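You operate a simulated robot arm through the tools that you are given. There is no shell and no other tool.

You are at the controls of a simulated robot arm. One attempt, no reset.

## Task
Clear the chips off the top port, then push the white cap on.
Fine: clear them with the swing nozzle and swing it back; push the cap on by hand. Where these are worked on the way, their far stop is far enough and under half their travel is too little: swing nozzle.
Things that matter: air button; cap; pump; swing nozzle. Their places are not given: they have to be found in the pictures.

It is judged by the outcome, as a careful person would: the job done as asked, and still so three seconds after it is handed in. It fails if anything else is knocked over, pushed out of place, dropped, spilled or broken. A push-on lid holds only when it is set on centred and level and pressed home; a screw cap is set on level and turned clockwise until tight.

## Robot
A 6-joint arm with a two-finger parallel gripper, fixed in place. Base frame: the origin is on the floor under the middle of its stand, x ahead of it, y to its left, z up; the work surface is at about z = 0.8. Lengths are in m, angles in degrees, forces in N, time in s.
With the tool pointing down near the work surface it reaches from about 0.34 to 0.76 m from the base axis. Its first joint turns from -66.0 to 66.0 degrees. Payload 2.45 kg.
The tool frame sits at the grasp point between the pads (the TCP): z along the fingers, y along the line on which they close. The tips reach 0.024 m beyond it. The gripper opens to 0.068 m. The fingers are 0.017 m wide and 0.01 m thick; the gripper's body (0.04 by 0.07 m) begins 0.041 m behind the TCP.
Orientation is told as [roll, pitch, yaw] about the base's x, y, z axes, in that order, counted from this pose: with the fingers straight down and closing along the base's y, the tool's x points along the base's -x, its y along +y and its z along -z.

## Interface
- The arm moves only by the tool play_rows. Its argument "commands" is a list of rows, each an object (a shift or turn left out is 0, a gripper value left out holds the last) with "slide": the shift along the base's x, y, z in m, a list of three; "angular": the turn, a rotation vector about the base's x, y, z in degrees, a list of three; "gripper": the closure in counts, from 0 (fully open) to 255 (shut). In form: [{"slide": [x, y, z], "angular": [rx, ry, rz], "gripper": gripper}, ...]. A call has 1 to 20 rows; each row shifts and turns the commanded pose from where the row before left it. A row lasts 0.2 s, in which the tool goes at most 0.05 m and 8.6 degrees; a call with a longer step from one row to the next is refused whole, and so is a gripper value outside its range. A pose out of reach is approached as far as the arm can. The call stops where the force on the tool passes 40 N (or 10 N more than at its start, if that is more) or the arm is blocked; 0.2 s more then pass. Each finger travels about 0.108 m/s and halts on what it meets, pressing with about 27 N; the grip force reading is that of the motor and also rises with nothing between the fingers. The clock runs only during rows and for 0.2 s after the last one: add rows that do not move to give the fingers time. It gives the time, the measured TCP pose, the force on the tool (base axes), the opening and the grip force at its end, in the units of the frame above (readings bear some noise), with the torque about the TCP (base axes, N m) and any sound that the robot's microphone picked up, and new pictures: "views" is both (left out), scene, wrist or none.
- Cameras (640 x 400 px; columns grow to the right, rows downward): "scene" is fixed at [0.1695, 0.4199, 1.455]; the picture's right is [-0.71, -0.70, 0.00], its down [-0.46, 0.47, -0.76] and it looks along [0.53, -0.54, -0.66] (base axes); focal length 314 px, centre (320, 200). "wrist" rides on the gripper at [0.084, 0.011, -0.075] in the tool frame; the picture's right is [-0.13, 0.99, 0.00], its down [-0.60, -0.08, -0.79] and it looks along [-0.79, -0.10, 0.61] (tool axes); focal length 251 px, centre (320, 200).
- pixel_to_xyz(camera, pixels): for up to 12 pixels [column, row] of the newest picture of that camera ("zoom" is the newest enlarged one), the place [x, y, z] in the base frame of the surface seen there, good to about 0.002 m. The clock stands still meanwhile.
- inspect(camera, box): a new picture of the part [left, top, right, bottom] of that camera's present view, enlarged. The clock stands still meanwhile.
- hand_in(): hands the job in; it is judged then, once.

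Leave the gripper open and the arm clear of the work at the hand-in unless told otherwise.

The tools are called after "Emit:" as name(argument=value, ...) on one line, values as JSON. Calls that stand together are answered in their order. play_rows: Moves the arm, as the interface text tells. Its arguments: {"type":"object","properties":{"commands":{"type":"array","items":{"type":"object","properties":{"slide":{"type":"array","items":{"type":"number"}},"angular":{"type":"array","items":{"type":"number"}},"gripper":{"type":"number"}}}},"views":{"type":"string","enum":["both","scene","wrist","none"]}},"required":["commands"]} The other tools are called the same way: pixel_to_xyz (camera, pixels) gives the place of the surface under pixels of a picture; inspect (camera, box) takes an enlarged picture of a part of a camera's view; hand_in () hands the job in.

At the start:

```text
time_s: 0.0
tcp_pos: [0.4345, 0.0265, 1.1168]
ee_rot: [0.0, 0.0, -0.1]
contact_force: [-0.3, 0.3, 0.1]
wrist_torque: [0.0, 0.02, -0.03]
grip_width: 0.068
gripper_force: 0.1
```

scene: 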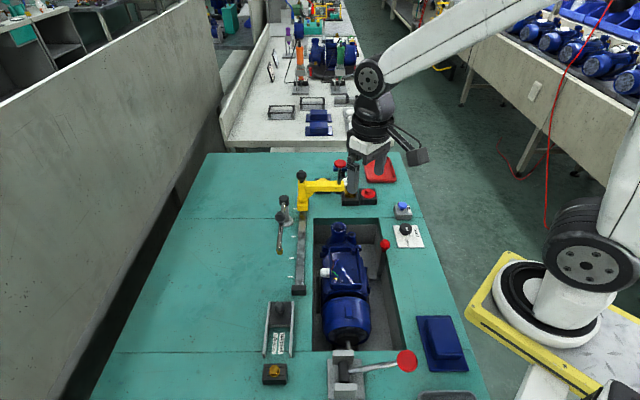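
wrist: 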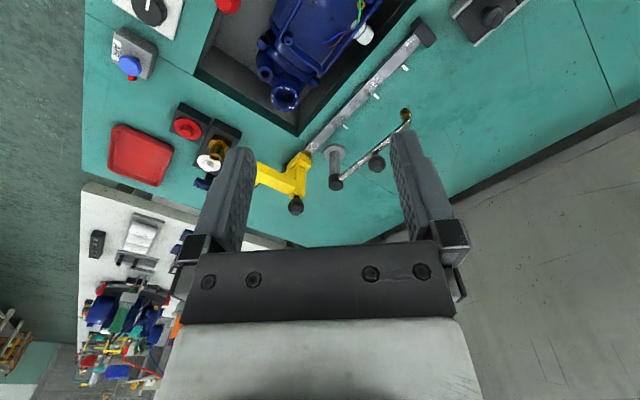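

I see a teal bench with a blue pump in a well, a yellow swinging arm, a few buttons and trays. I'll enlarge parts of the scene to identify each one.

Emit:
inspect(camera="scene", box=[260, 140, 440, 260])

Emit:
inspect(camera="scene", box=[240, 220, 480, 400])

Emit:
inspect(camera="wrist", box=[80, 0, 440, 225])

```text
3.33 times, centred on (350, 200) of scene
```

zoom: 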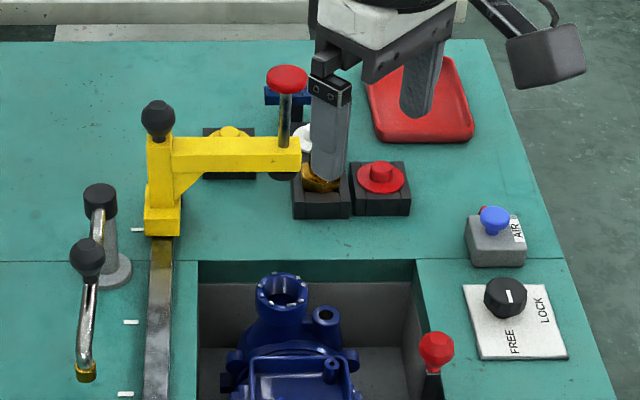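

```text
2.22 times, centred on (360, 310) of scene
```

zoom: 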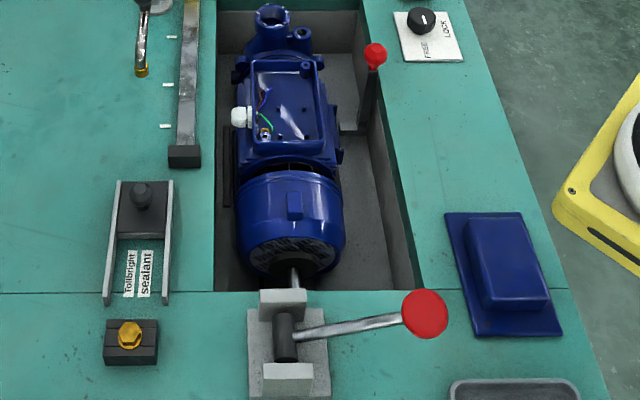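

```text
1.78 times, centred on (260, 112) of wrist
```

zoom: 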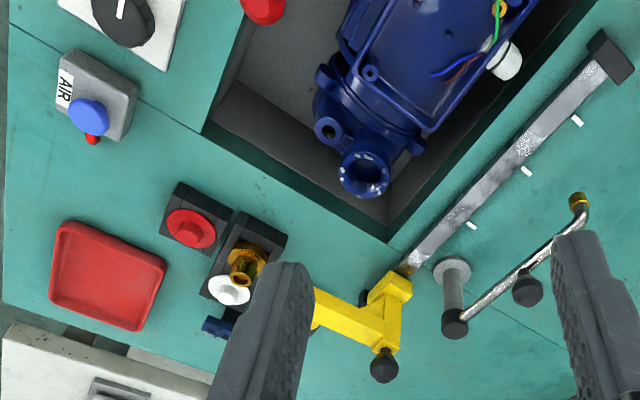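

The port with light chips, the steel nozzle on its grey pillar, the blue AIR button and a white cap beside gold/red plugs are visible. I'll read the places of these from both cameras and look closer.

Emit:
inspect(camera="wrist", box=[100, 60, 260, 200])

Emit:
inspect(camera="wrist", box=[240, 40, 440, 220])

Emit:
pixel_to_xyz(camera="wrist", pixels=[[211, 159], [187, 127], [286, 90], [286, 105], [130, 65], [336, 148], [336, 184], [376, 163], [405, 114], [296, 205], [140, 155], [300, 160]])

Emit:
pixel_to_xyz(camera="scene", pixels=[[302, 175], [280, 216], [289, 199], [279, 248], [293, 216], [340, 228], [399, 204], [340, 163], [367, 190], [347, 178], [340, 240], [334, 228]])

```text
2.86 times, centred on (180, 130) of wrist
```

zoom: 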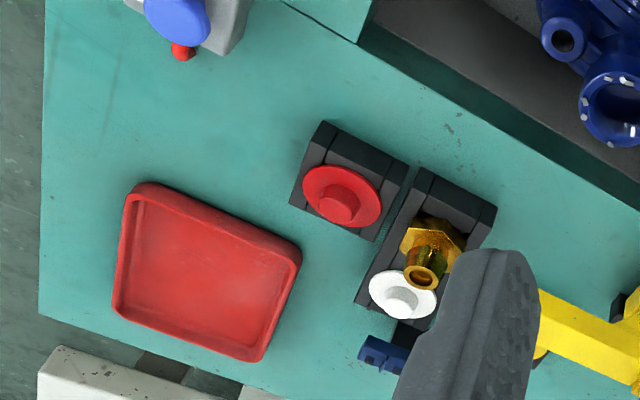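

```text
2.22 times, centred on (340, 130) of wrist
```

zoom: 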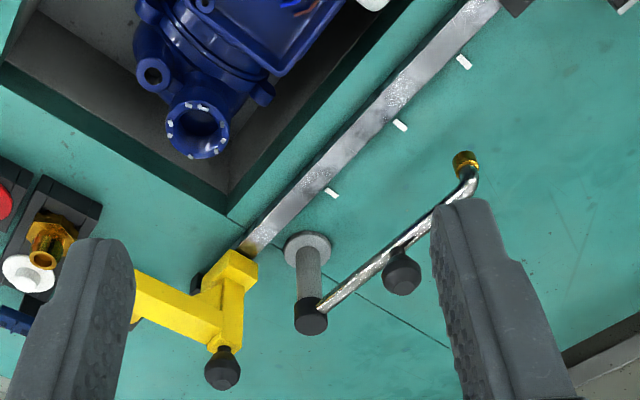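

```text
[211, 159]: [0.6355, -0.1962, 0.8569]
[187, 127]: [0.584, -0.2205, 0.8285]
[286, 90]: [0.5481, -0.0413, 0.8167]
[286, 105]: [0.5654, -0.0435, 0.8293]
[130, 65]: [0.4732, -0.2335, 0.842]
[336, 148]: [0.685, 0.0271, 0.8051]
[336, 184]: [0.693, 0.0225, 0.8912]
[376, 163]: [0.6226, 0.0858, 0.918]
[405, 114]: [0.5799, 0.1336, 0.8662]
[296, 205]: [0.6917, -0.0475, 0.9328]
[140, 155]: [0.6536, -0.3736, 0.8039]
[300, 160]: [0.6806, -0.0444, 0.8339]
```

```text
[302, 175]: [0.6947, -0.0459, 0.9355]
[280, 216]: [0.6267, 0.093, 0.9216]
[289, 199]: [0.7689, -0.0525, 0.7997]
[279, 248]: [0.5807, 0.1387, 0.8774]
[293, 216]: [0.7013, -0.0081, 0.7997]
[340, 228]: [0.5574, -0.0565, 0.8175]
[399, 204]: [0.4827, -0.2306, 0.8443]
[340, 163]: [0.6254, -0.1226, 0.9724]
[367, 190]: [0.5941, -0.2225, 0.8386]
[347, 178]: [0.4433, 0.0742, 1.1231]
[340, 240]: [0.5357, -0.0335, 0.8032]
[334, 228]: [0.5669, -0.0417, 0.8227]
```

The white cap sits around (0.635, -0.196), partly hidden by a finger, and the port is around (0.56, -0.045). I'll move the arm sideways at height to see the cap between the open fingers.

Emit:
play_rows(commands=[{"slide": [-0.006, -0.043, 0]}, {"slide": [-0.006, -0.043, 0]}, {"slide": [-0.006, -0.043, 0]}, {"slide": [-0.006, -0.043, 0]}, {"slide": [-0.006, -0.043, 0]}, {"slide": [0, 0, 0]}], views="both")

```text
time_s: 1.4
tcp_pos: [0.4033, -0.1893, 1.1137]
ee_rot: [0.0, 0.0, 0.0]
contact_force: [0.2, 0.3, 0.3]
wrist_torque: [0.01, 0.0, -0.03]
grip_width: 0.0679
gripper_force: 0.1
```

scene: 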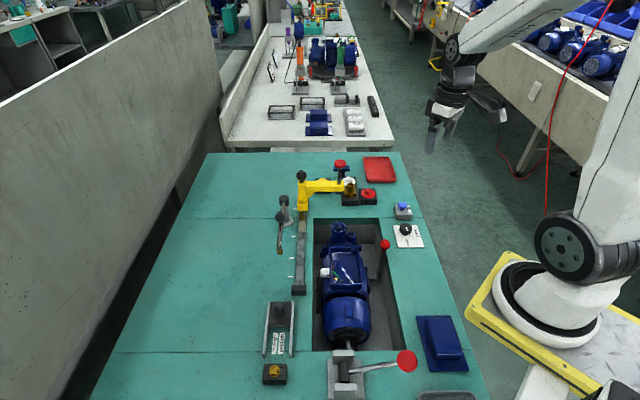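
wrist: 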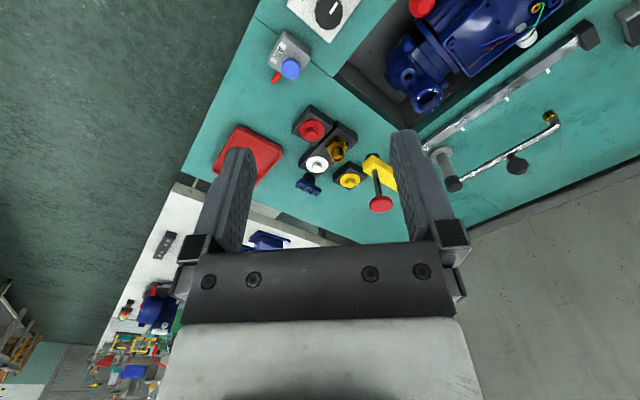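

Emit:
inspect(camera="scene", box=[290, 150, 410, 225])

Emit:
inspect(camera="wrist", box=[260, 90, 400, 215])

```text
5.33 times, centred on (350, 188) of scene
```

zoom: 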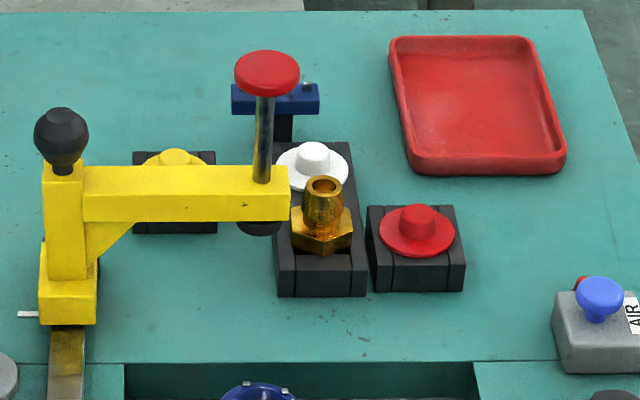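

```text
3.20 times, centred on (330, 152) of wrist
```

zoom: 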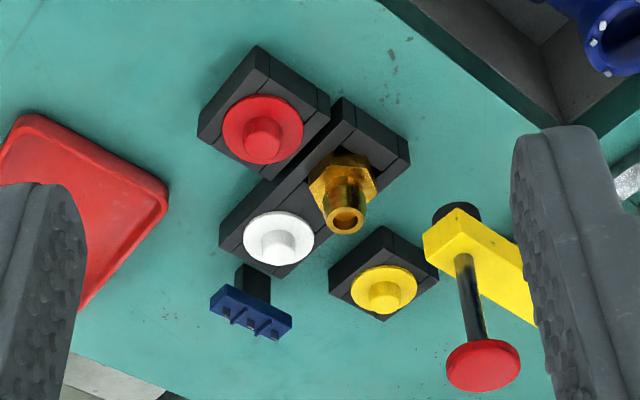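

The white cap has a flange and a central boss, next to a brass fitting, with the yellow press ram close by. I'll measure these points from the scene and wrist pictures.

Emit:
pixel_to_xyz(camera="zoom", pixels=[[281, 237], [248, 237], [315, 237], [278, 214], [278, 262], [346, 221], [340, 190], [483, 368], [467, 240], [445, 210], [262, 140], [384, 295]])

Emit:
pixel_to_xyz(camera="scene", pixels=[[348, 178], [349, 183], [355, 183], [345, 182], [350, 185], [350, 192], [340, 164], [340, 187], [300, 189], [301, 176], [398, 205], [402, 203]])

Emit:
inspect(camera="scene", box=[265, 165, 385, 265])

```text
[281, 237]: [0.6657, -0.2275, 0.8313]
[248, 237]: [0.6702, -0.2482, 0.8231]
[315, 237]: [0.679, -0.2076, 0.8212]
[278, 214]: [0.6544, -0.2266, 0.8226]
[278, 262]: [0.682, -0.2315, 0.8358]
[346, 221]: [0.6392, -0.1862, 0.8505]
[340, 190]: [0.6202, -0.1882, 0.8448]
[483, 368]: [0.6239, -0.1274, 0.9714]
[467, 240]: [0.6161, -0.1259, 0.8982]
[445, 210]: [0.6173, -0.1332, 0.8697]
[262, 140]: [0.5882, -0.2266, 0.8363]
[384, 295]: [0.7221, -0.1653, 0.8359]
```

```text
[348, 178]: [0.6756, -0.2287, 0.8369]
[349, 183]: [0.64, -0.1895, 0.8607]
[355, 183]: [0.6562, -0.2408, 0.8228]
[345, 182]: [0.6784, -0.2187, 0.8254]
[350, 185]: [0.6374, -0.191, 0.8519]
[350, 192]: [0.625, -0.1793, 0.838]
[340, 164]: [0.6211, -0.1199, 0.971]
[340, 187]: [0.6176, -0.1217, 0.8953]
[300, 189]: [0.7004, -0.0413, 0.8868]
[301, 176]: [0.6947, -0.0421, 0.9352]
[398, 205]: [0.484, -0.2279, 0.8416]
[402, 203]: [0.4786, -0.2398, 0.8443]
```

```text
4.00 times, centred on (325, 215) of scene
```

zoom: 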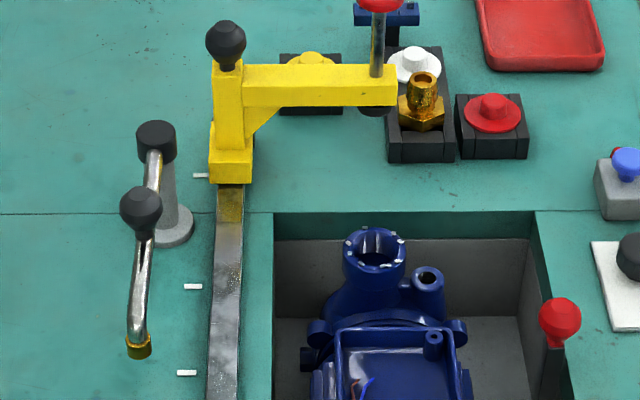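

I'll measure the nozzle knob, pipe, pivot and port rim from this zoom.

Emit:
pixel_to_xyz(camera="zoom", pixels=[[140, 207], [140, 192], [143, 255], [152, 172], [156, 132], [139, 346], [141, 318], [347, 246], [403, 246], [375, 231], [374, 270], [376, 250]])

Emit:
inspect(camera="scene", box=[320, 215, 365, 245])

Emit:
inspect(camera="scene", box=[265, 185, 315, 260])

Emit:
inspect(camera="scene", box=[375, 190, 435, 255])

```text
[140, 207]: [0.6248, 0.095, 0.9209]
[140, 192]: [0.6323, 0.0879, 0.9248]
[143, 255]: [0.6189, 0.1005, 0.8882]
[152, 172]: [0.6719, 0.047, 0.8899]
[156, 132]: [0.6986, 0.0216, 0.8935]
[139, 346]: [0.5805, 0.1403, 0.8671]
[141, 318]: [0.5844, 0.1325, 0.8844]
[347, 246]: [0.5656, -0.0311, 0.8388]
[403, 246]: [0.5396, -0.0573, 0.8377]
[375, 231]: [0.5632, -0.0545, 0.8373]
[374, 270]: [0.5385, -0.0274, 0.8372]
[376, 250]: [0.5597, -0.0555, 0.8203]
```

```text
13.33 times, centred on (342, 230) of scene
```

zoom: 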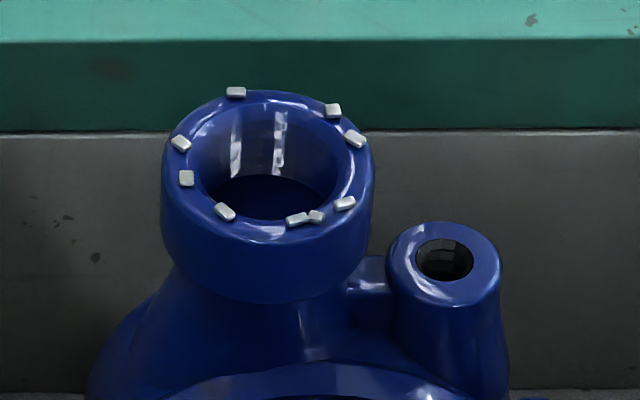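

```text
5.33 times, centred on (290, 222) of scene
```

zoom: 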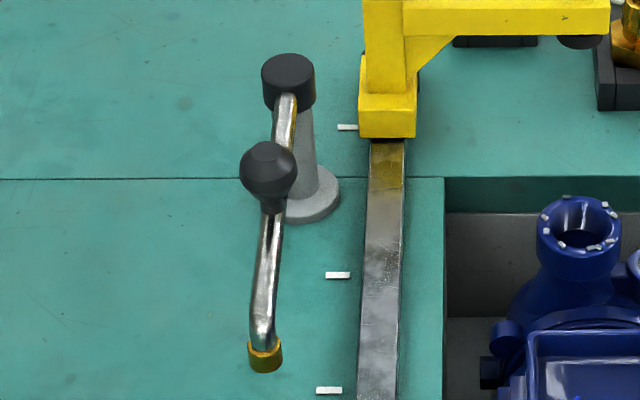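

```text
6.15 times, centred on (405, 222) of scene
```

zoom: 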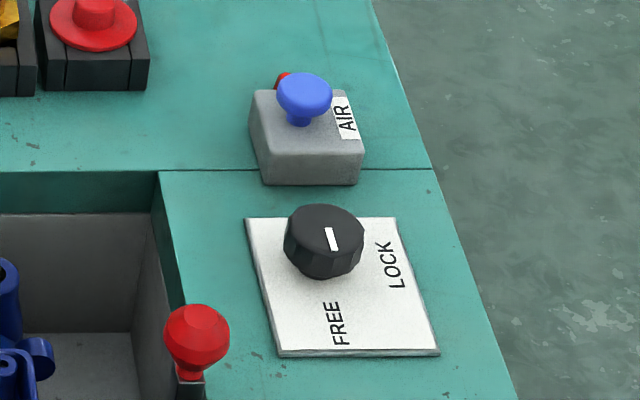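

Port rim is at about (0.552, -0.043, 0.838). The nozzle pivot is near (0.695, 0.023) and its black knob near (0.632, 0.09, 0.912). I'll go above the knob with the gripper yawed -45° so that the fingers straddle it along its swing direction.

Emit:
play_rows(commands=[{"slide": [0.0254, 0.031, -0.008], "angular": [0, 0, -5]}, {"slide": [0.0254, 0.031, -0.008], "angular": [0, 0, -5]}, {"slide": [0.0254, 0.031, -0.008], "angular": [0, 0, -5]}, {"slide": [0.0254, 0.031, -0.008], "angular": [0, 0, -5]}, {"slide": [0.0254, 0.031, -0.008], "angular": [0, 0, -5]}, {"slide": [0.0254, 0.031, -0.008], "angular": [0, 0, -5]}, {"slide": [0.0254, 0.031, -0.008], "angular": [0, 0, -5]}, {"slide": [0.0254, 0.031, -0.008], "angular": [0, 0, -5]}, {"slide": [0.0254, 0.031, -0.008], "angular": [0, 0, -5]}, {"slide": [0, 0, 0]}], views="both")

```text
time_s: 3.6
tcp_pos: [0.6343, 0.0916, 1.0436]
ee_rot: [0.0, 0.0, -45.1]
contact_force: [-0.4, 0.8, 0.3]
wrist_torque: [-0.02, 0.01, -0.03]
grip_width: 0.068
gripper_force: 0.1
```

scene: 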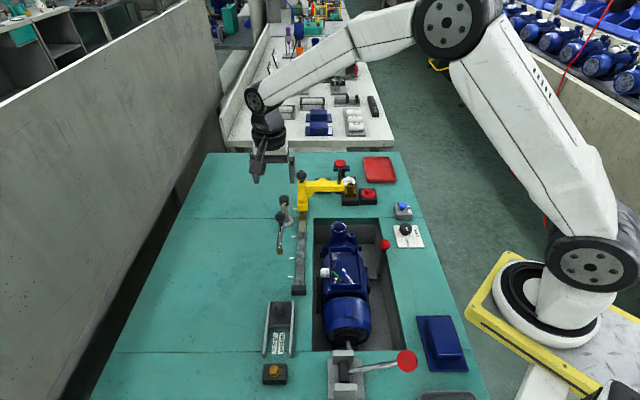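
wrist: 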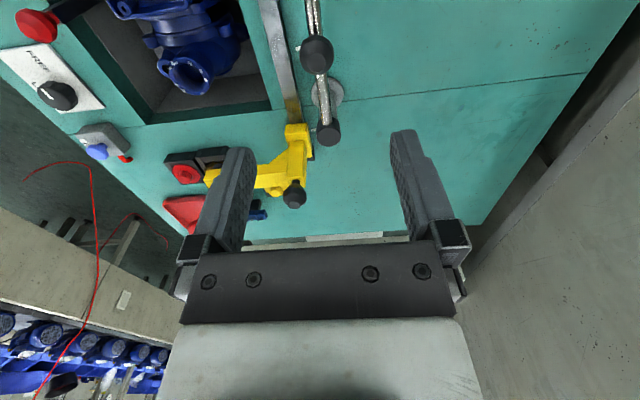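

The knob appears right below the TCP at wrist (317,52), with the pivot at (328,130). I'll measure the knob and pivot from here.

Emit:
pixel_to_xyz(camera="wrist", pixels=[[317, 52], [317, 40], [302, 52], [331, 52], [328, 130], [320, 132], [339, 132], [313, 90], [331, 102], [345, 92], [296, 195], [298, 140]])

Emit:
inspect(camera="wrist", box=[270, 0, 390, 160])

```text
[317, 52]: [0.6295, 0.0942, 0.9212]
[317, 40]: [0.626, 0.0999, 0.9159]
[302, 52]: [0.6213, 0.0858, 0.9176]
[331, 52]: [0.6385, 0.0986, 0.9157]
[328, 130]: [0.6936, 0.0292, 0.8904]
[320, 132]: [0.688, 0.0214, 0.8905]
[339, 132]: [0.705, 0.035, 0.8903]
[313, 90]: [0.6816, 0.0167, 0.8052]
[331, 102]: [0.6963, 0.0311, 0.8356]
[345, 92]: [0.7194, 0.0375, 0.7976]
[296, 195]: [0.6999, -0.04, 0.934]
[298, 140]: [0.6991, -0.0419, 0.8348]
```

```text
2.50 times, centred on (330, 80) of wrist
```

zoom: 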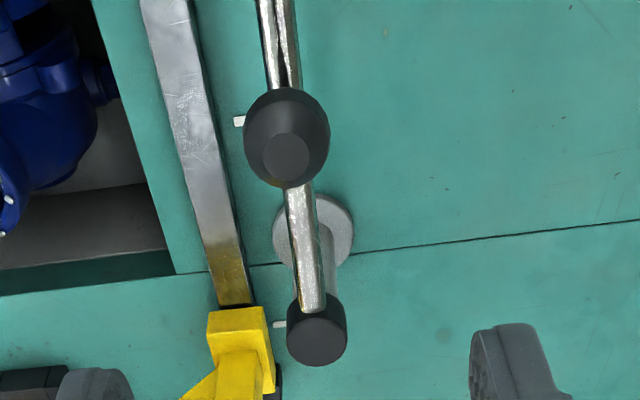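

Knob axis is at about (0.631, 0.092) with its top at z 0.925, and the pivot is at about (0.698, 0.026). I'll lower so the fingers straddle the knob, then close loosely around it as a cage of about 0.031 m.

Emit:
play_rows(commands=[{"slide": [0, 0.001, -0.032]}, {"slide": [-0.001, 0.001, -0.032]}, {"slide": [0, 0, -0.032]}, {"slide": [0, 0, -0.03]}, {"slide": [0, 0, 0], "gripper": 138}, {"slide": [0, 0, 0]}, {"slide": [0, 0, 0]}], views="both")

```text
time_s: 5.2
tcp_pos: [0.6322, 0.0932, 0.9184]
ee_rot: [-0.1, -0.1, -45.1]
contact_force: [-2.4, -1.4, -1.8]
wrist_torque: [0.06, -0.03, 0.0]
grip_width: 0.0337
gripper_force: 1.3
```

scene: 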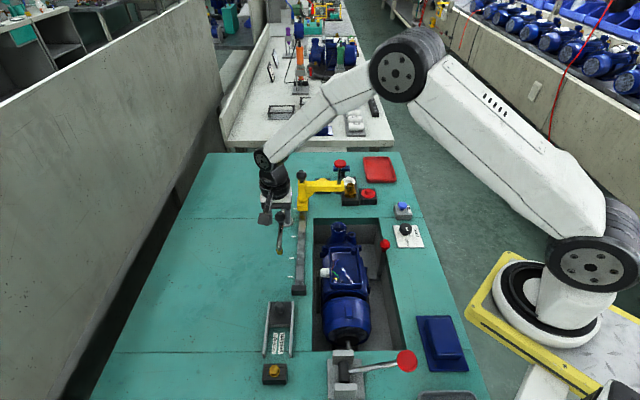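
wrist: 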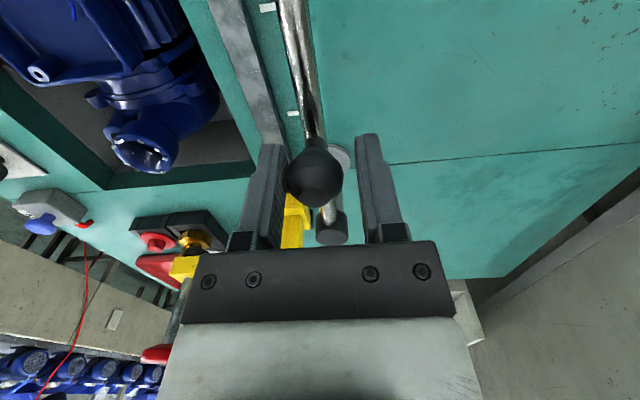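

The knob is caged between the fingers with only slight contact. I'll swing it counter-clockwise (toward the port) along the arc about the pivot, half the travel first.

Emit:
play_rows(commands=[{"slide": [-0.00666, -0.00724, 0], "angular": [0, 0, 6]}, {"slide": [-0.00586, -0.0079, 0], "angular": [0, 0, 6]}, {"slide": [-0.00501, -0.00847, 0], "angular": [0, 0, 6]}, {"slide": [-0.0041, -0.00895, 0], "angular": [0, 0, 6]}, {"slide": [-0.00314, -0.00932, 0], "angular": [0, 0, 6]}, {"slide": [-0.00214, -0.0096, 0], "angular": [0, 0, 6]}], views="both")

```text
time_s: 6.6
tcp_pos: [0.605, 0.0414, 0.9163]
ee_rot: [0.0, 0.0, -9.0]
contact_force: [0.3, 0.4, -0.1]
wrist_torque: [0.0, 0.03, 0.02]
grip_width: 0.0314
gripper_force: 0.1
```

scene: 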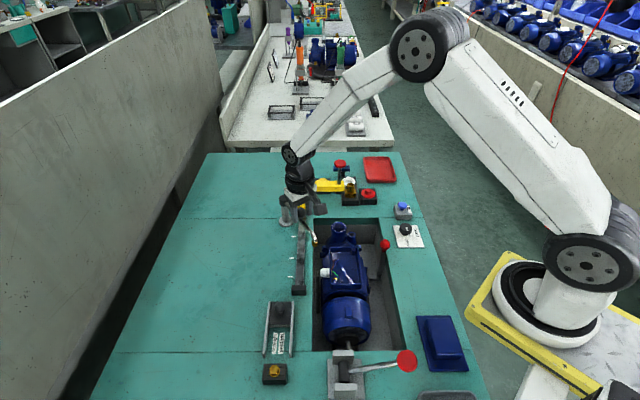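
wrist: 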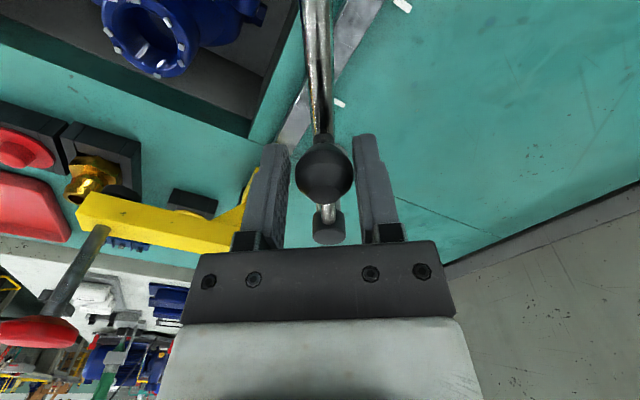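

The knob moves freely and the nozzle follows. I'll continue the second half of the arc toward the port.

Emit:
play_rows(commands=[{"slide": [-0.00113, -0.00978, 0], "angular": [0, 0, 6]}, {"slide": [-0.00011, -0.00984, 0], "angular": [0, 0, 6]}, {"slide": [0.00093, -0.00979, 0], "angular": [0, 0, 6]}, {"slide": [0.00194, -0.00965, 0], "angular": [0, 0, 6]}, {"slide": [0.00294, -0.00939, 0], "angular": [0, 0, 6]}], views="both")

```text
time_s: 7.8
tcp_pos: [0.6099, -0.0075, 0.918]
ee_rot: [0.0, 0.1, 21.2]
contact_force: [0.3, -0.1, -0.4]
wrist_torque: [0.0, 0.0, 0.02]
grip_width: 0.0313
gripper_force: 0.6
```

scene: 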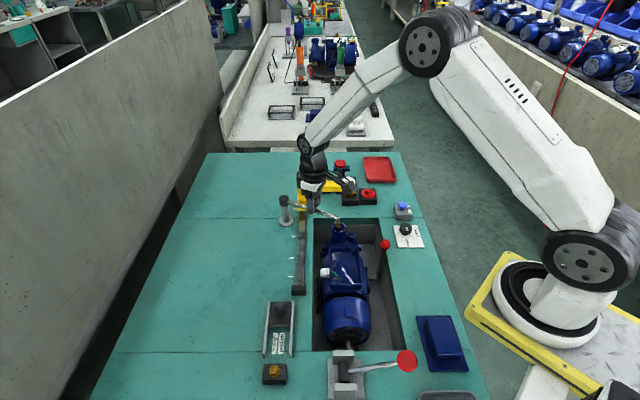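
wrist: 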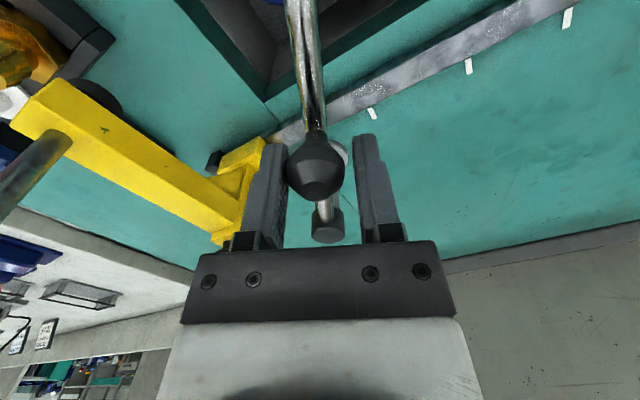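

The nozzle is almost over the port, and the knob sits against the leading finger. I'll continue in small steps until the far stop is felt.

Emit:
play_rows(commands=[{"slide": [0.00184, -0.00456, 0], "angular": [0, 0, 3]}, {"slide": [0.00207, -0.00446, 0], "angular": [0, 0, 3]}, {"slide": [0, 0, 0]}], views="both")

Emit:
inspect(camera="scene", box=[270, 180, 380, 260])

```text
time_s: 8.6
tcp_pos: [0.6138, -0.0175, 0.9173]
ee_rot: [0.0, 0.0, 27.0]
contact_force: [0.3, -0.3, 0.0]
wrist_torque: [0.02, 0.0, -0.04]
grip_width: 0.0311
gripper_force: 0.0
```

scene: 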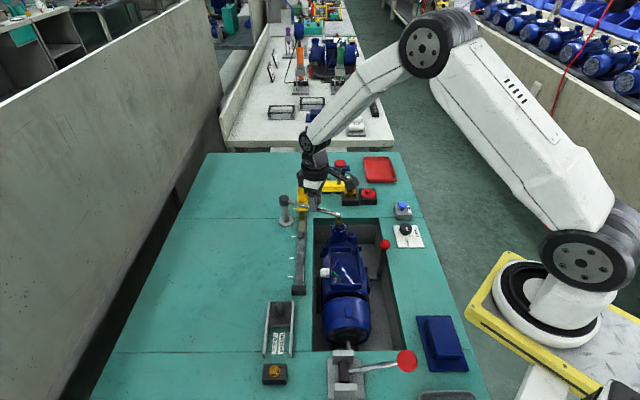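
wrist: 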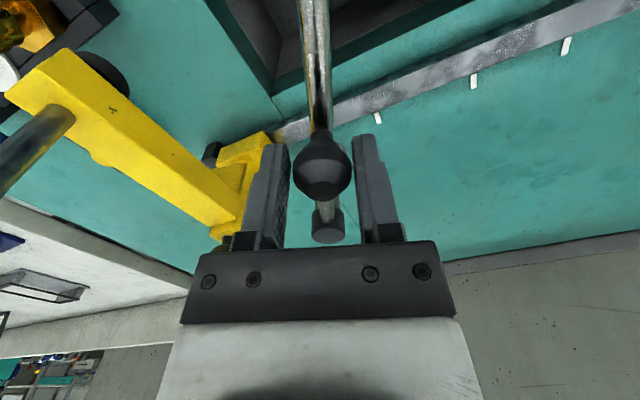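

```text
5.00 times, centred on (325, 220) of scene
```

zoom: 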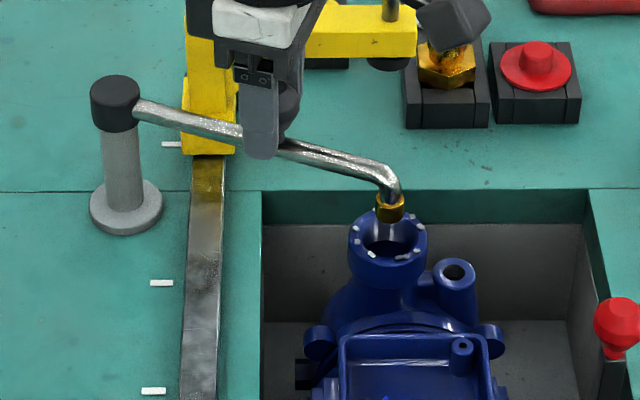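

The nozzle tip is over the near part of the port and no stop has been felt yet. I'll keep going in 3° steps.

Emit:
play_rows(commands=[{"slide": [0.00231, -0.00435, 0], "angular": [0, 0, 3]}, {"slide": [0.00253, -0.00423, 0], "angular": [0, 0, 3]}, {"slide": [0, 0, 0]}], views="both")

Emit:
inspect(camera="scene", box=[270, 180, 380, 260])

```text
time_s: 9.4
tcp_pos: [0.618, -0.0217, 0.9181]
ee_rot: [0.1, 0.0, 33.1]
contact_force: [-3.2, 18.5, 0.0]
wrist_torque: [0.03, 0.0, -0.11]
grip_width: 0.0454
gripper_force: 9.1
```

scene: 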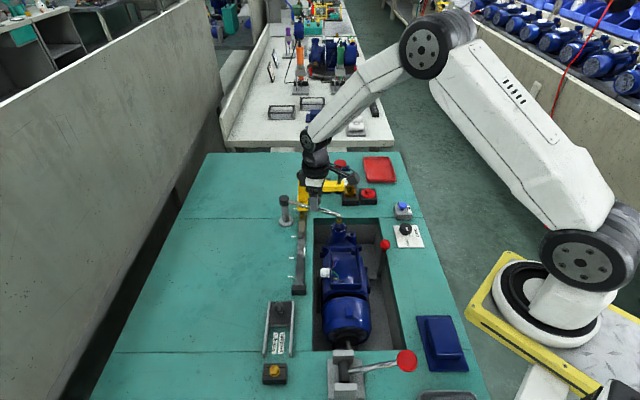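
wrist: 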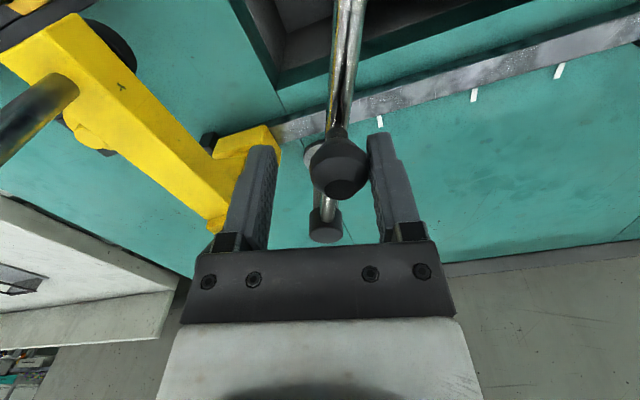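

```text
5.00 times, centred on (325, 220) of scene
```

zoom: 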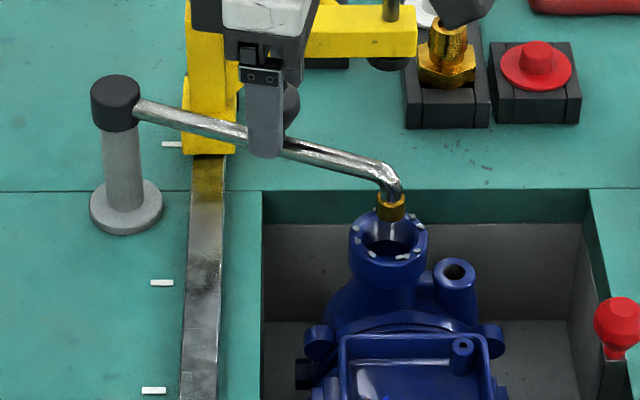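

The nozzle no longer moves, the finger is pushed back with 18 N and the tip sits over the port, so this is the far stop. I'll back off 6° to unload, open a bit, and lift clear.

Emit:
play_rows(commands=[{"slide": [-0.00253, 0.00423, 0], "angular": [0, 0, -3]}, {"slide": [-0.00231, 0.00435, 0], "angular": [0, 0, -3]}, {"slide": [0, 0, 0], "gripper": 50}, {"slide": [0, 0, 0]}, {"slide": [0, 0, 0.02]}, {"slide": [0, 0, 0.04]}, {"slide": [0, 0, 0.04]}, {"slide": [0, 0, 0.04]}], views="both")

Emit:
inspect(camera="scene", box=[270, 180, 380, 260])

```text
time_s: 11.2
tcp_pos: [0.6153, -0.0162, 1.0569]
ee_rot: [0.1, 0.0, 26.9]
contact_force: [-0.2, -0.9, -0.1]
wrist_torque: [0.0, -0.01, -0.01]
grip_width: 0.0547
gripper_force: 0.0
```

scene: 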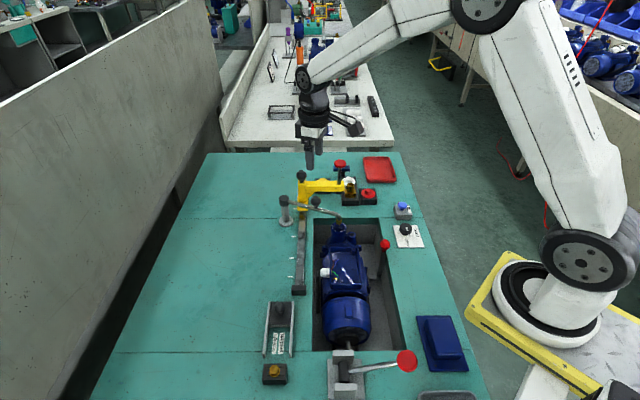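
wrist: 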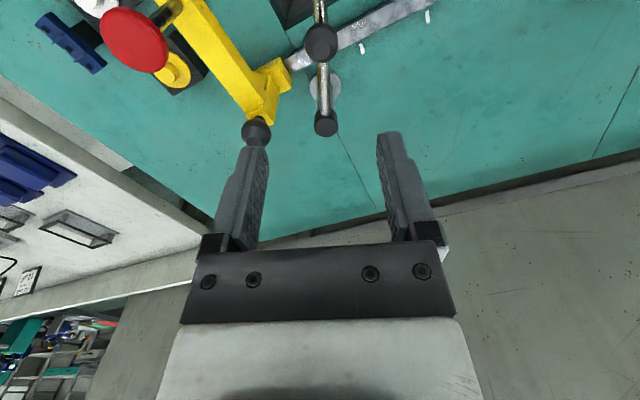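

```text
5.00 times, centred on (325, 220) of scene
```

zoom: 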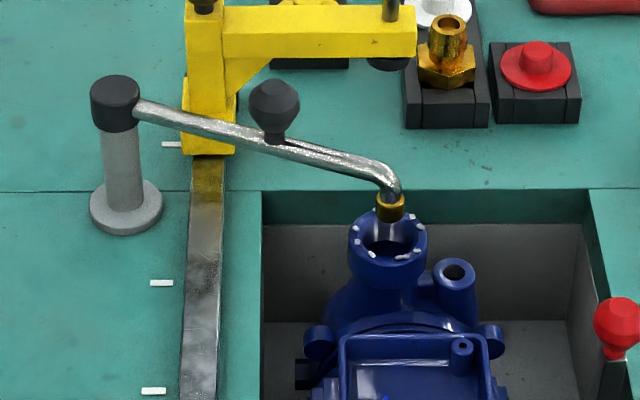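

The nozzle stays over the port. I'll measure its knob for the return, then travel at height to hover over the blue AIR button with the fingers closing.

Emit:
pixel_to_xyz(camera="wrist", pixels=[[321, 42], [306, 42], [336, 42], [326, 127]])

Emit:
play_rows(commands=[{"slide": [-0.0227, -0.0367, 0], "angular": [0, 0, -4.5], "gripper": 255}, {"slide": [-0.0227, -0.0367, 0], "angular": [0, 0, -4.5]}, {"slide": [-0.0227, -0.0367, 0], "angular": [0, 0, -4.5]}, {"slide": [-0.0227, -0.0367, 0], "angular": [0, 0, -4.5]}, {"slide": [-0.0227, -0.0367, 0], "angular": [0, 0, -4.5]}, {"slide": [-0.0227, -0.0367, 0], "angular": [0, 0, -4.5]}, {"slide": [0, 0, -0.04]}, {"slide": [0, 0, -0.04]}, {"slide": [0, 0, 0]}], views="both")

```text
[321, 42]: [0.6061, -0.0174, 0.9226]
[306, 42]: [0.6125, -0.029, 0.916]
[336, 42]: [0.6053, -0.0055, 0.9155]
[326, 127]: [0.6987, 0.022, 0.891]
```

```text
time_s: 13.2
tcp_pos: [0.4786, -0.2359, 0.9773]
ee_rot: [-0.1, 0.0, 0.1]
contact_force: [0.2, 0.6, 0.2]
wrist_torque: [-0.03, -0.03, 0.0]
grip_width: 0.0001
gripper_force: 23.7
```

scene: 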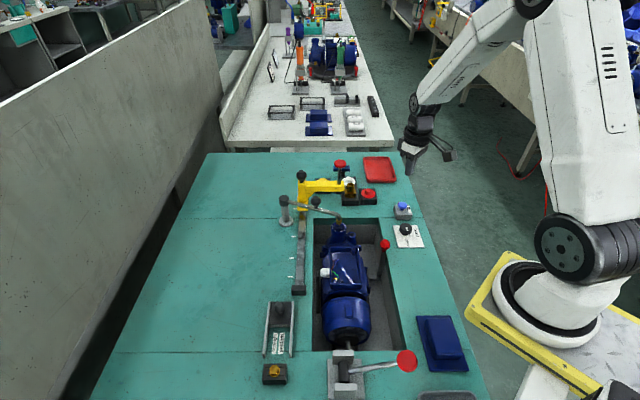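
wrist: 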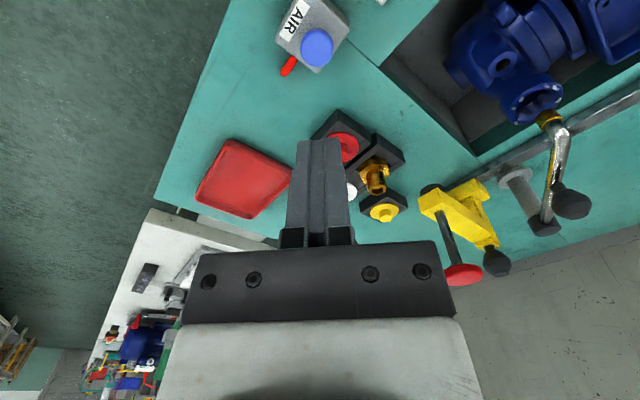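

The AIR button is at wrist (317,47), just beneath the closed fingers. I'll measure its top.

Emit:
inspect(camera="wrist", box=[260, 0, 380, 90])

Emit:
pixel_to_xyz(camera="wrist", pixels=[[317, 47], [303, 47], [331, 47], [317, 33], [317, 60], [340, 20], [289, 66]])

```text
4.44 times, centred on (320, 45) of wrist
```

zoom: 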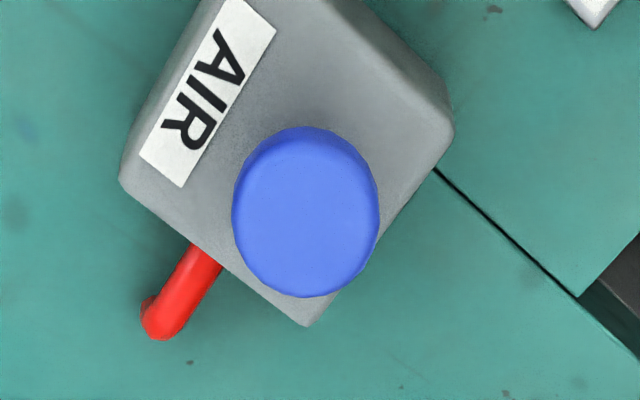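

```text
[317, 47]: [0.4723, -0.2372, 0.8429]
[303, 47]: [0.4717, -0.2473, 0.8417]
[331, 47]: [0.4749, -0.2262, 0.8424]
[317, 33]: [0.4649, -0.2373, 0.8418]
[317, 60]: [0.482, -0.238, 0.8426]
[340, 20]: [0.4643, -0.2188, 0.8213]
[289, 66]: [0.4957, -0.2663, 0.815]
```

Button centre is (0.473, -0.237) with its top at z 0.843. I'll come down over it, then press with small steps.

Emit:
play_rows(commands=[{"slide": [-0.0055, -0.001, -0.025]}, {"slide": [0, 0, -0.025]}, {"slide": [0, 0, -0.025]}, {"slide": [0, 0, -0.02]}, {"slide": [0, 0, -0.005]}, {"slide": [0, 0, -0.004]}, {"slide": [0, 0, -0.004]}, {"slide": [0, 0, -0.003]}, {"slide": [0, 0, 0]}], views="both")

Emit:
inspect(camera="scene", box=[310, 190, 430, 265])

```text
time_s: 15.2
tcp_pos: [0.4714, -0.2378, 0.8657]
ee_rot: [0.0, -0.1, -0.1]
contact_force: [-0.7, 0.9, 0.5]
wrist_torque: [0.05, -0.01, 0.01]
grip_width: 0.0
gripper_force: 23.2
```

scene: 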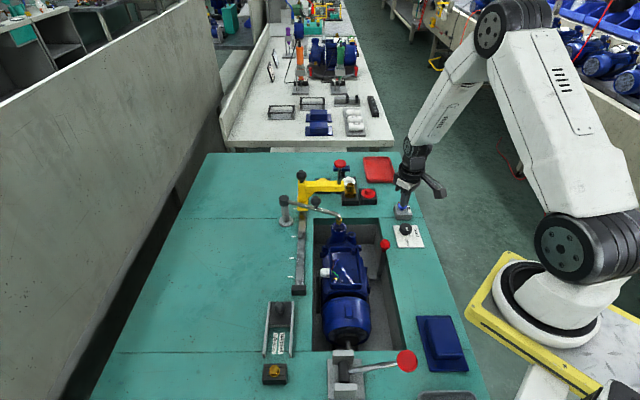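
wrist: 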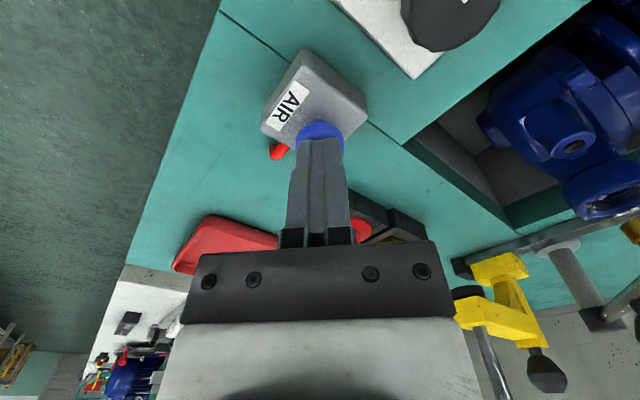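

```text
5.33 times, centred on (370, 228) of scene
```

zoom: 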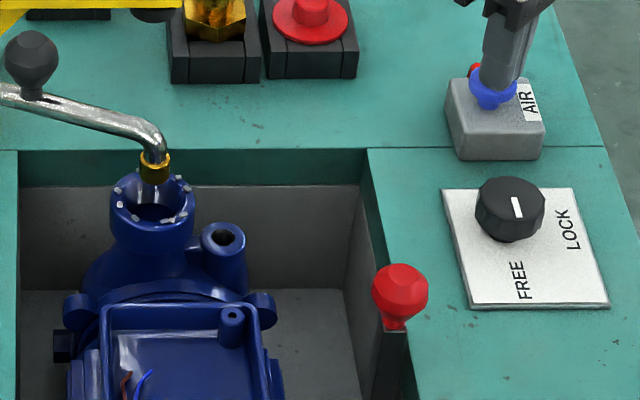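

The fingertips are just at the button top with no force yet. I'll press on in 2 mm steps and watch the force.

Emit:
play_rows(commands=[{"slide": [0, 0, -0.002]}, {"slide": [0, 0, -0.002]}, {"slide": [0, 0, -0.002]}, {"slide": [0, 0, 0]}], views="scene")

Emit:
inspect(camera="scene", box=[310, 190, 430, 265])

```text
time_s: 16.2
tcp_pos: [0.4721, -0.2389, 0.8619]
ee_rot: [-0.1, 0.0, 0.0]
contact_force: [-0.3, -0.6, 3.0]
wrist_torque: [0.0, 0.02, 0.0]
grip_width: 0.0
gripper_force: 24.0
heard: click
```

scene: 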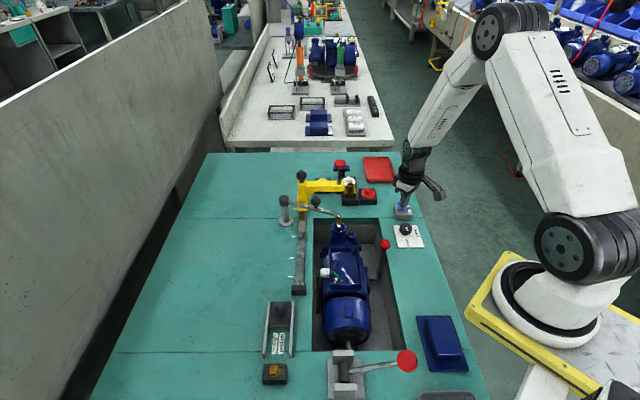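

```text
5.33 times, centred on (370, 228) of scene
```

zoom: 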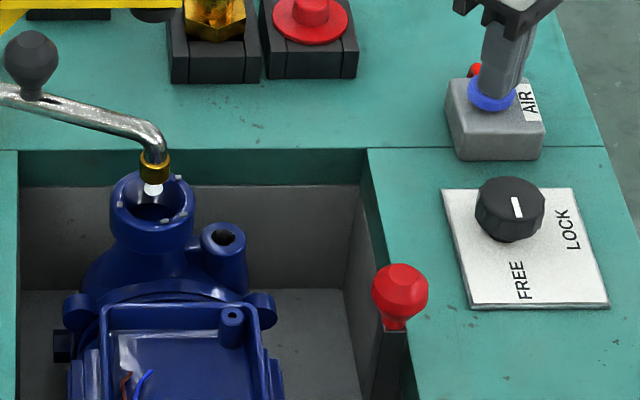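

A click was heard, an air jet shows under the nozzle and several chips are already gone. I'll hold the button down longer.

Emit:
play_rows(commands=[{"slide": [0, 0, 0]}, {"slide": [0, 0, 0]}, {"slide": [0, 0, 0]}, {"slide": [0, 0, 0]}, {"slide": [0, 0, 0]}, {"slide": [0, 0, 0]}, {"slide": [0, 0, 0]}, {"slide": [0, 0, 0]}], views="scene")

Emit:
inspect(camera="scene", box=[315, 205, 375, 250])

```text
time_s: 18.0
tcp_pos: [0.4726, -0.2375, 0.8615]
ee_rot: [0.0, 0.0, 0.1]
contact_force: [-0.1, 0.4, 2.7]
wrist_torque: [0.01, -0.02, -0.01]
grip_width: 0.0
gripper_force: 23.2
```

scene: 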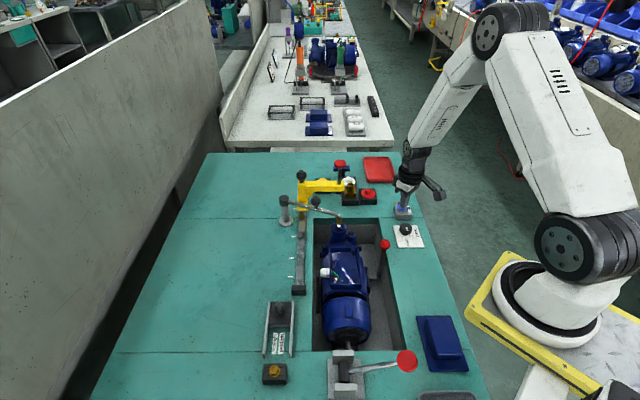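

```text
8.89 times, centred on (345, 228) of scene
```

zoom: 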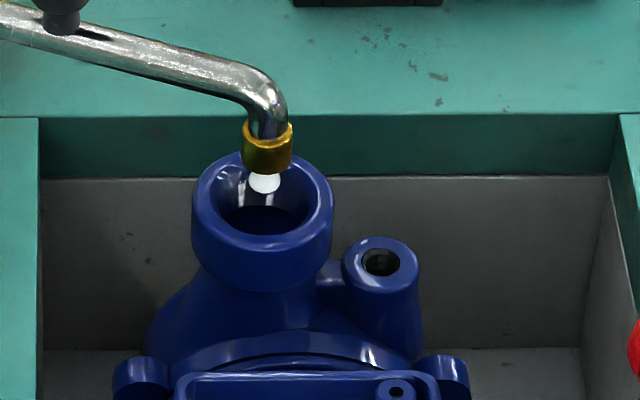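

The rim now looks clear of chips and the jet is still on. I'll release the button and lift, then check that the air stops.

Emit:
play_rows(commands=[{"slide": [0, 0, 0.01]}, {"slide": [0, 0, 0.03]}, {"slide": [0, 0, 0.04]}, {"slide": [0, 0, 0.045]}, {"slide": [0, 0, 0.045]}, {"slide": [0, 0, 0.02]}], views="both")

Emit:
inspect(camera="scene", box=[315, 190, 435, 265])

```text
time_s: 19.4
tcp_pos: [0.473, -0.2369, 1.0513]
ee_rot: [0.1, 0.0, 0.0]
contact_force: [0.8, 0.7, 0.4]
wrist_torque: [0.0, 0.0, 0.01]
grip_width: 0.0
gripper_force: 23.8
```

scene: 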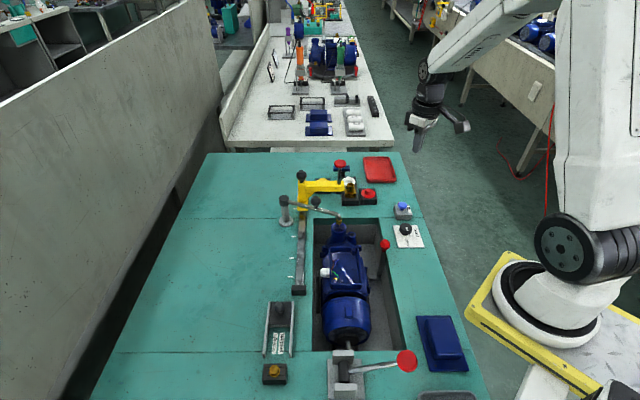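
wrist: 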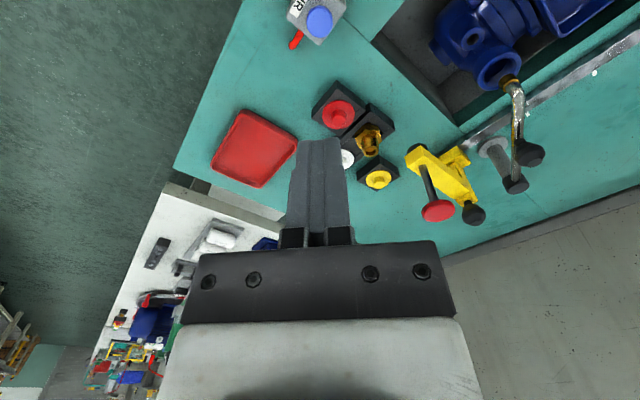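

```text
5.33 times, centred on (375, 228) of scene
```

zoom: 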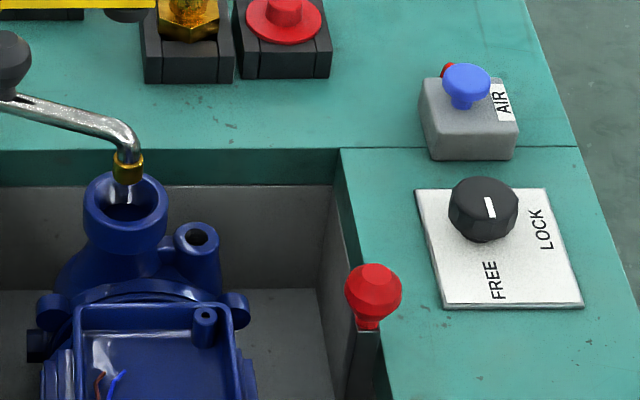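

The jet has stopped and the port rim is clean. Now I'll go back to the nozzle knob (about 0.611, -0.0165) with yaw ~26° and the fingers opening to 0.055 m.

Emit:
play_rows(commands=[{"slide": [0.023, 0.03675, 0.001], "angular": [0, 0, 4.3], "gripper": 50}, {"slide": [0.023, 0.03675, 0.001], "angular": [0, 0, 4.3]}, {"slide": [0.023, 0.03675, 0.001], "angular": [0, 0, 4.3]}, {"slide": [0.023, 0.03675, 0.001], "angular": [0, 0, 4.3]}, {"slide": [0.023, 0.03675, 0.001], "angular": [0, 0, 4.3]}, {"slide": [0.023, 0.03675, 0.001], "angular": [0, 0, 4.3]}, {"slide": [0, 0, 0]}], views="both")

Emit:
inspect(camera="wrist", box=[200, 0, 440, 150])

```text
time_s: 21.0
tcp_pos: [0.6106, -0.0183, 1.0563]
ee_rot: [0.0, 0.0, 25.9]
contact_force: [0.3, -0.2, 0.4]
wrist_torque: [0.01, 0.0, -0.02]
grip_width: 0.0545
gripper_force: 0.1
```

scene: 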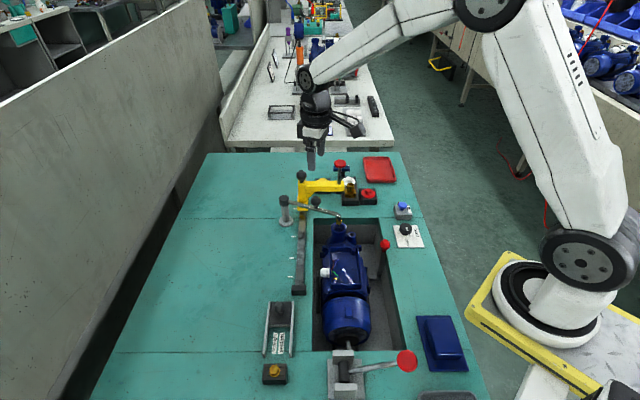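
wrist: 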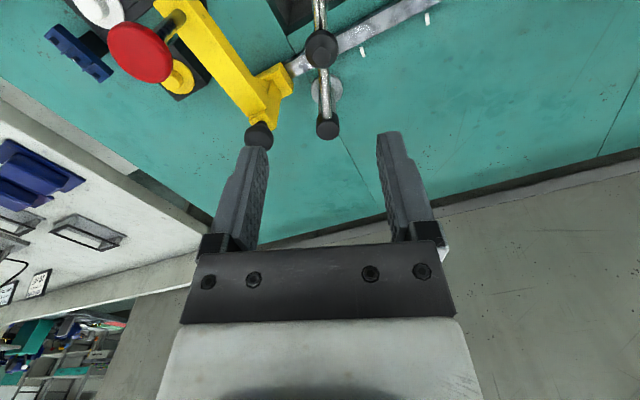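

```text
2.67 times, centred on (320, 75) of wrist
```

zoom: 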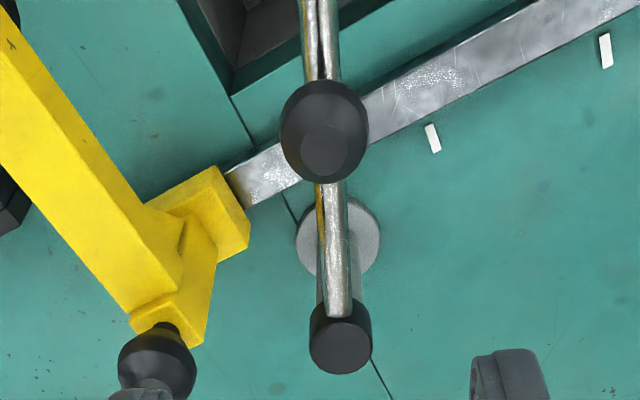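

The knob lies directly beneath the TCP. I'll lower 0.139 m around it and close to the loose cage.

Emit:
play_rows(commands=[{"slide": [0, 0, -0.04]}, {"slide": [0, 0, -0.04]}, {"slide": [0, 0, -0.035]}, {"slide": [0, 0, -0.024]}, {"slide": [0, 0, 0], "gripper": 138}, {"slide": [0, 0, 0]}, {"slide": [0, 0, 0]}], views="both")

```text
time_s: 22.6
tcp_pos: [0.6107, -0.0177, 0.9184]
ee_rot: [-0.1, 0.0, 25.9]
contact_force: [-0.5, 0.4, 0.0]
wrist_torque: [0.0, 0.01, 0.0]
grip_width: 0.0313
gripper_force: 0.0
```

scene: 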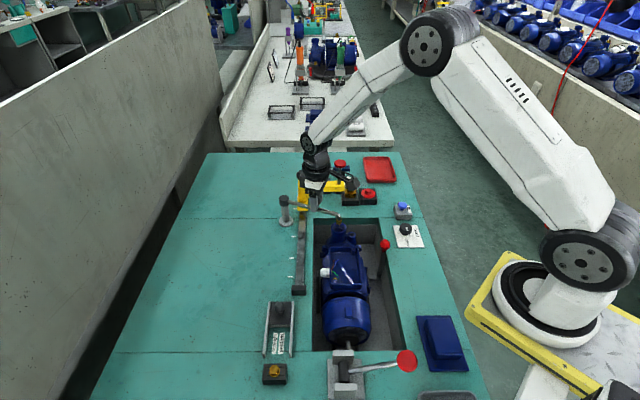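
wrist: 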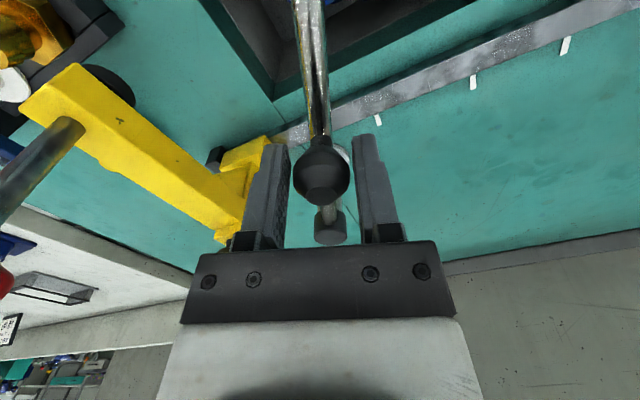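

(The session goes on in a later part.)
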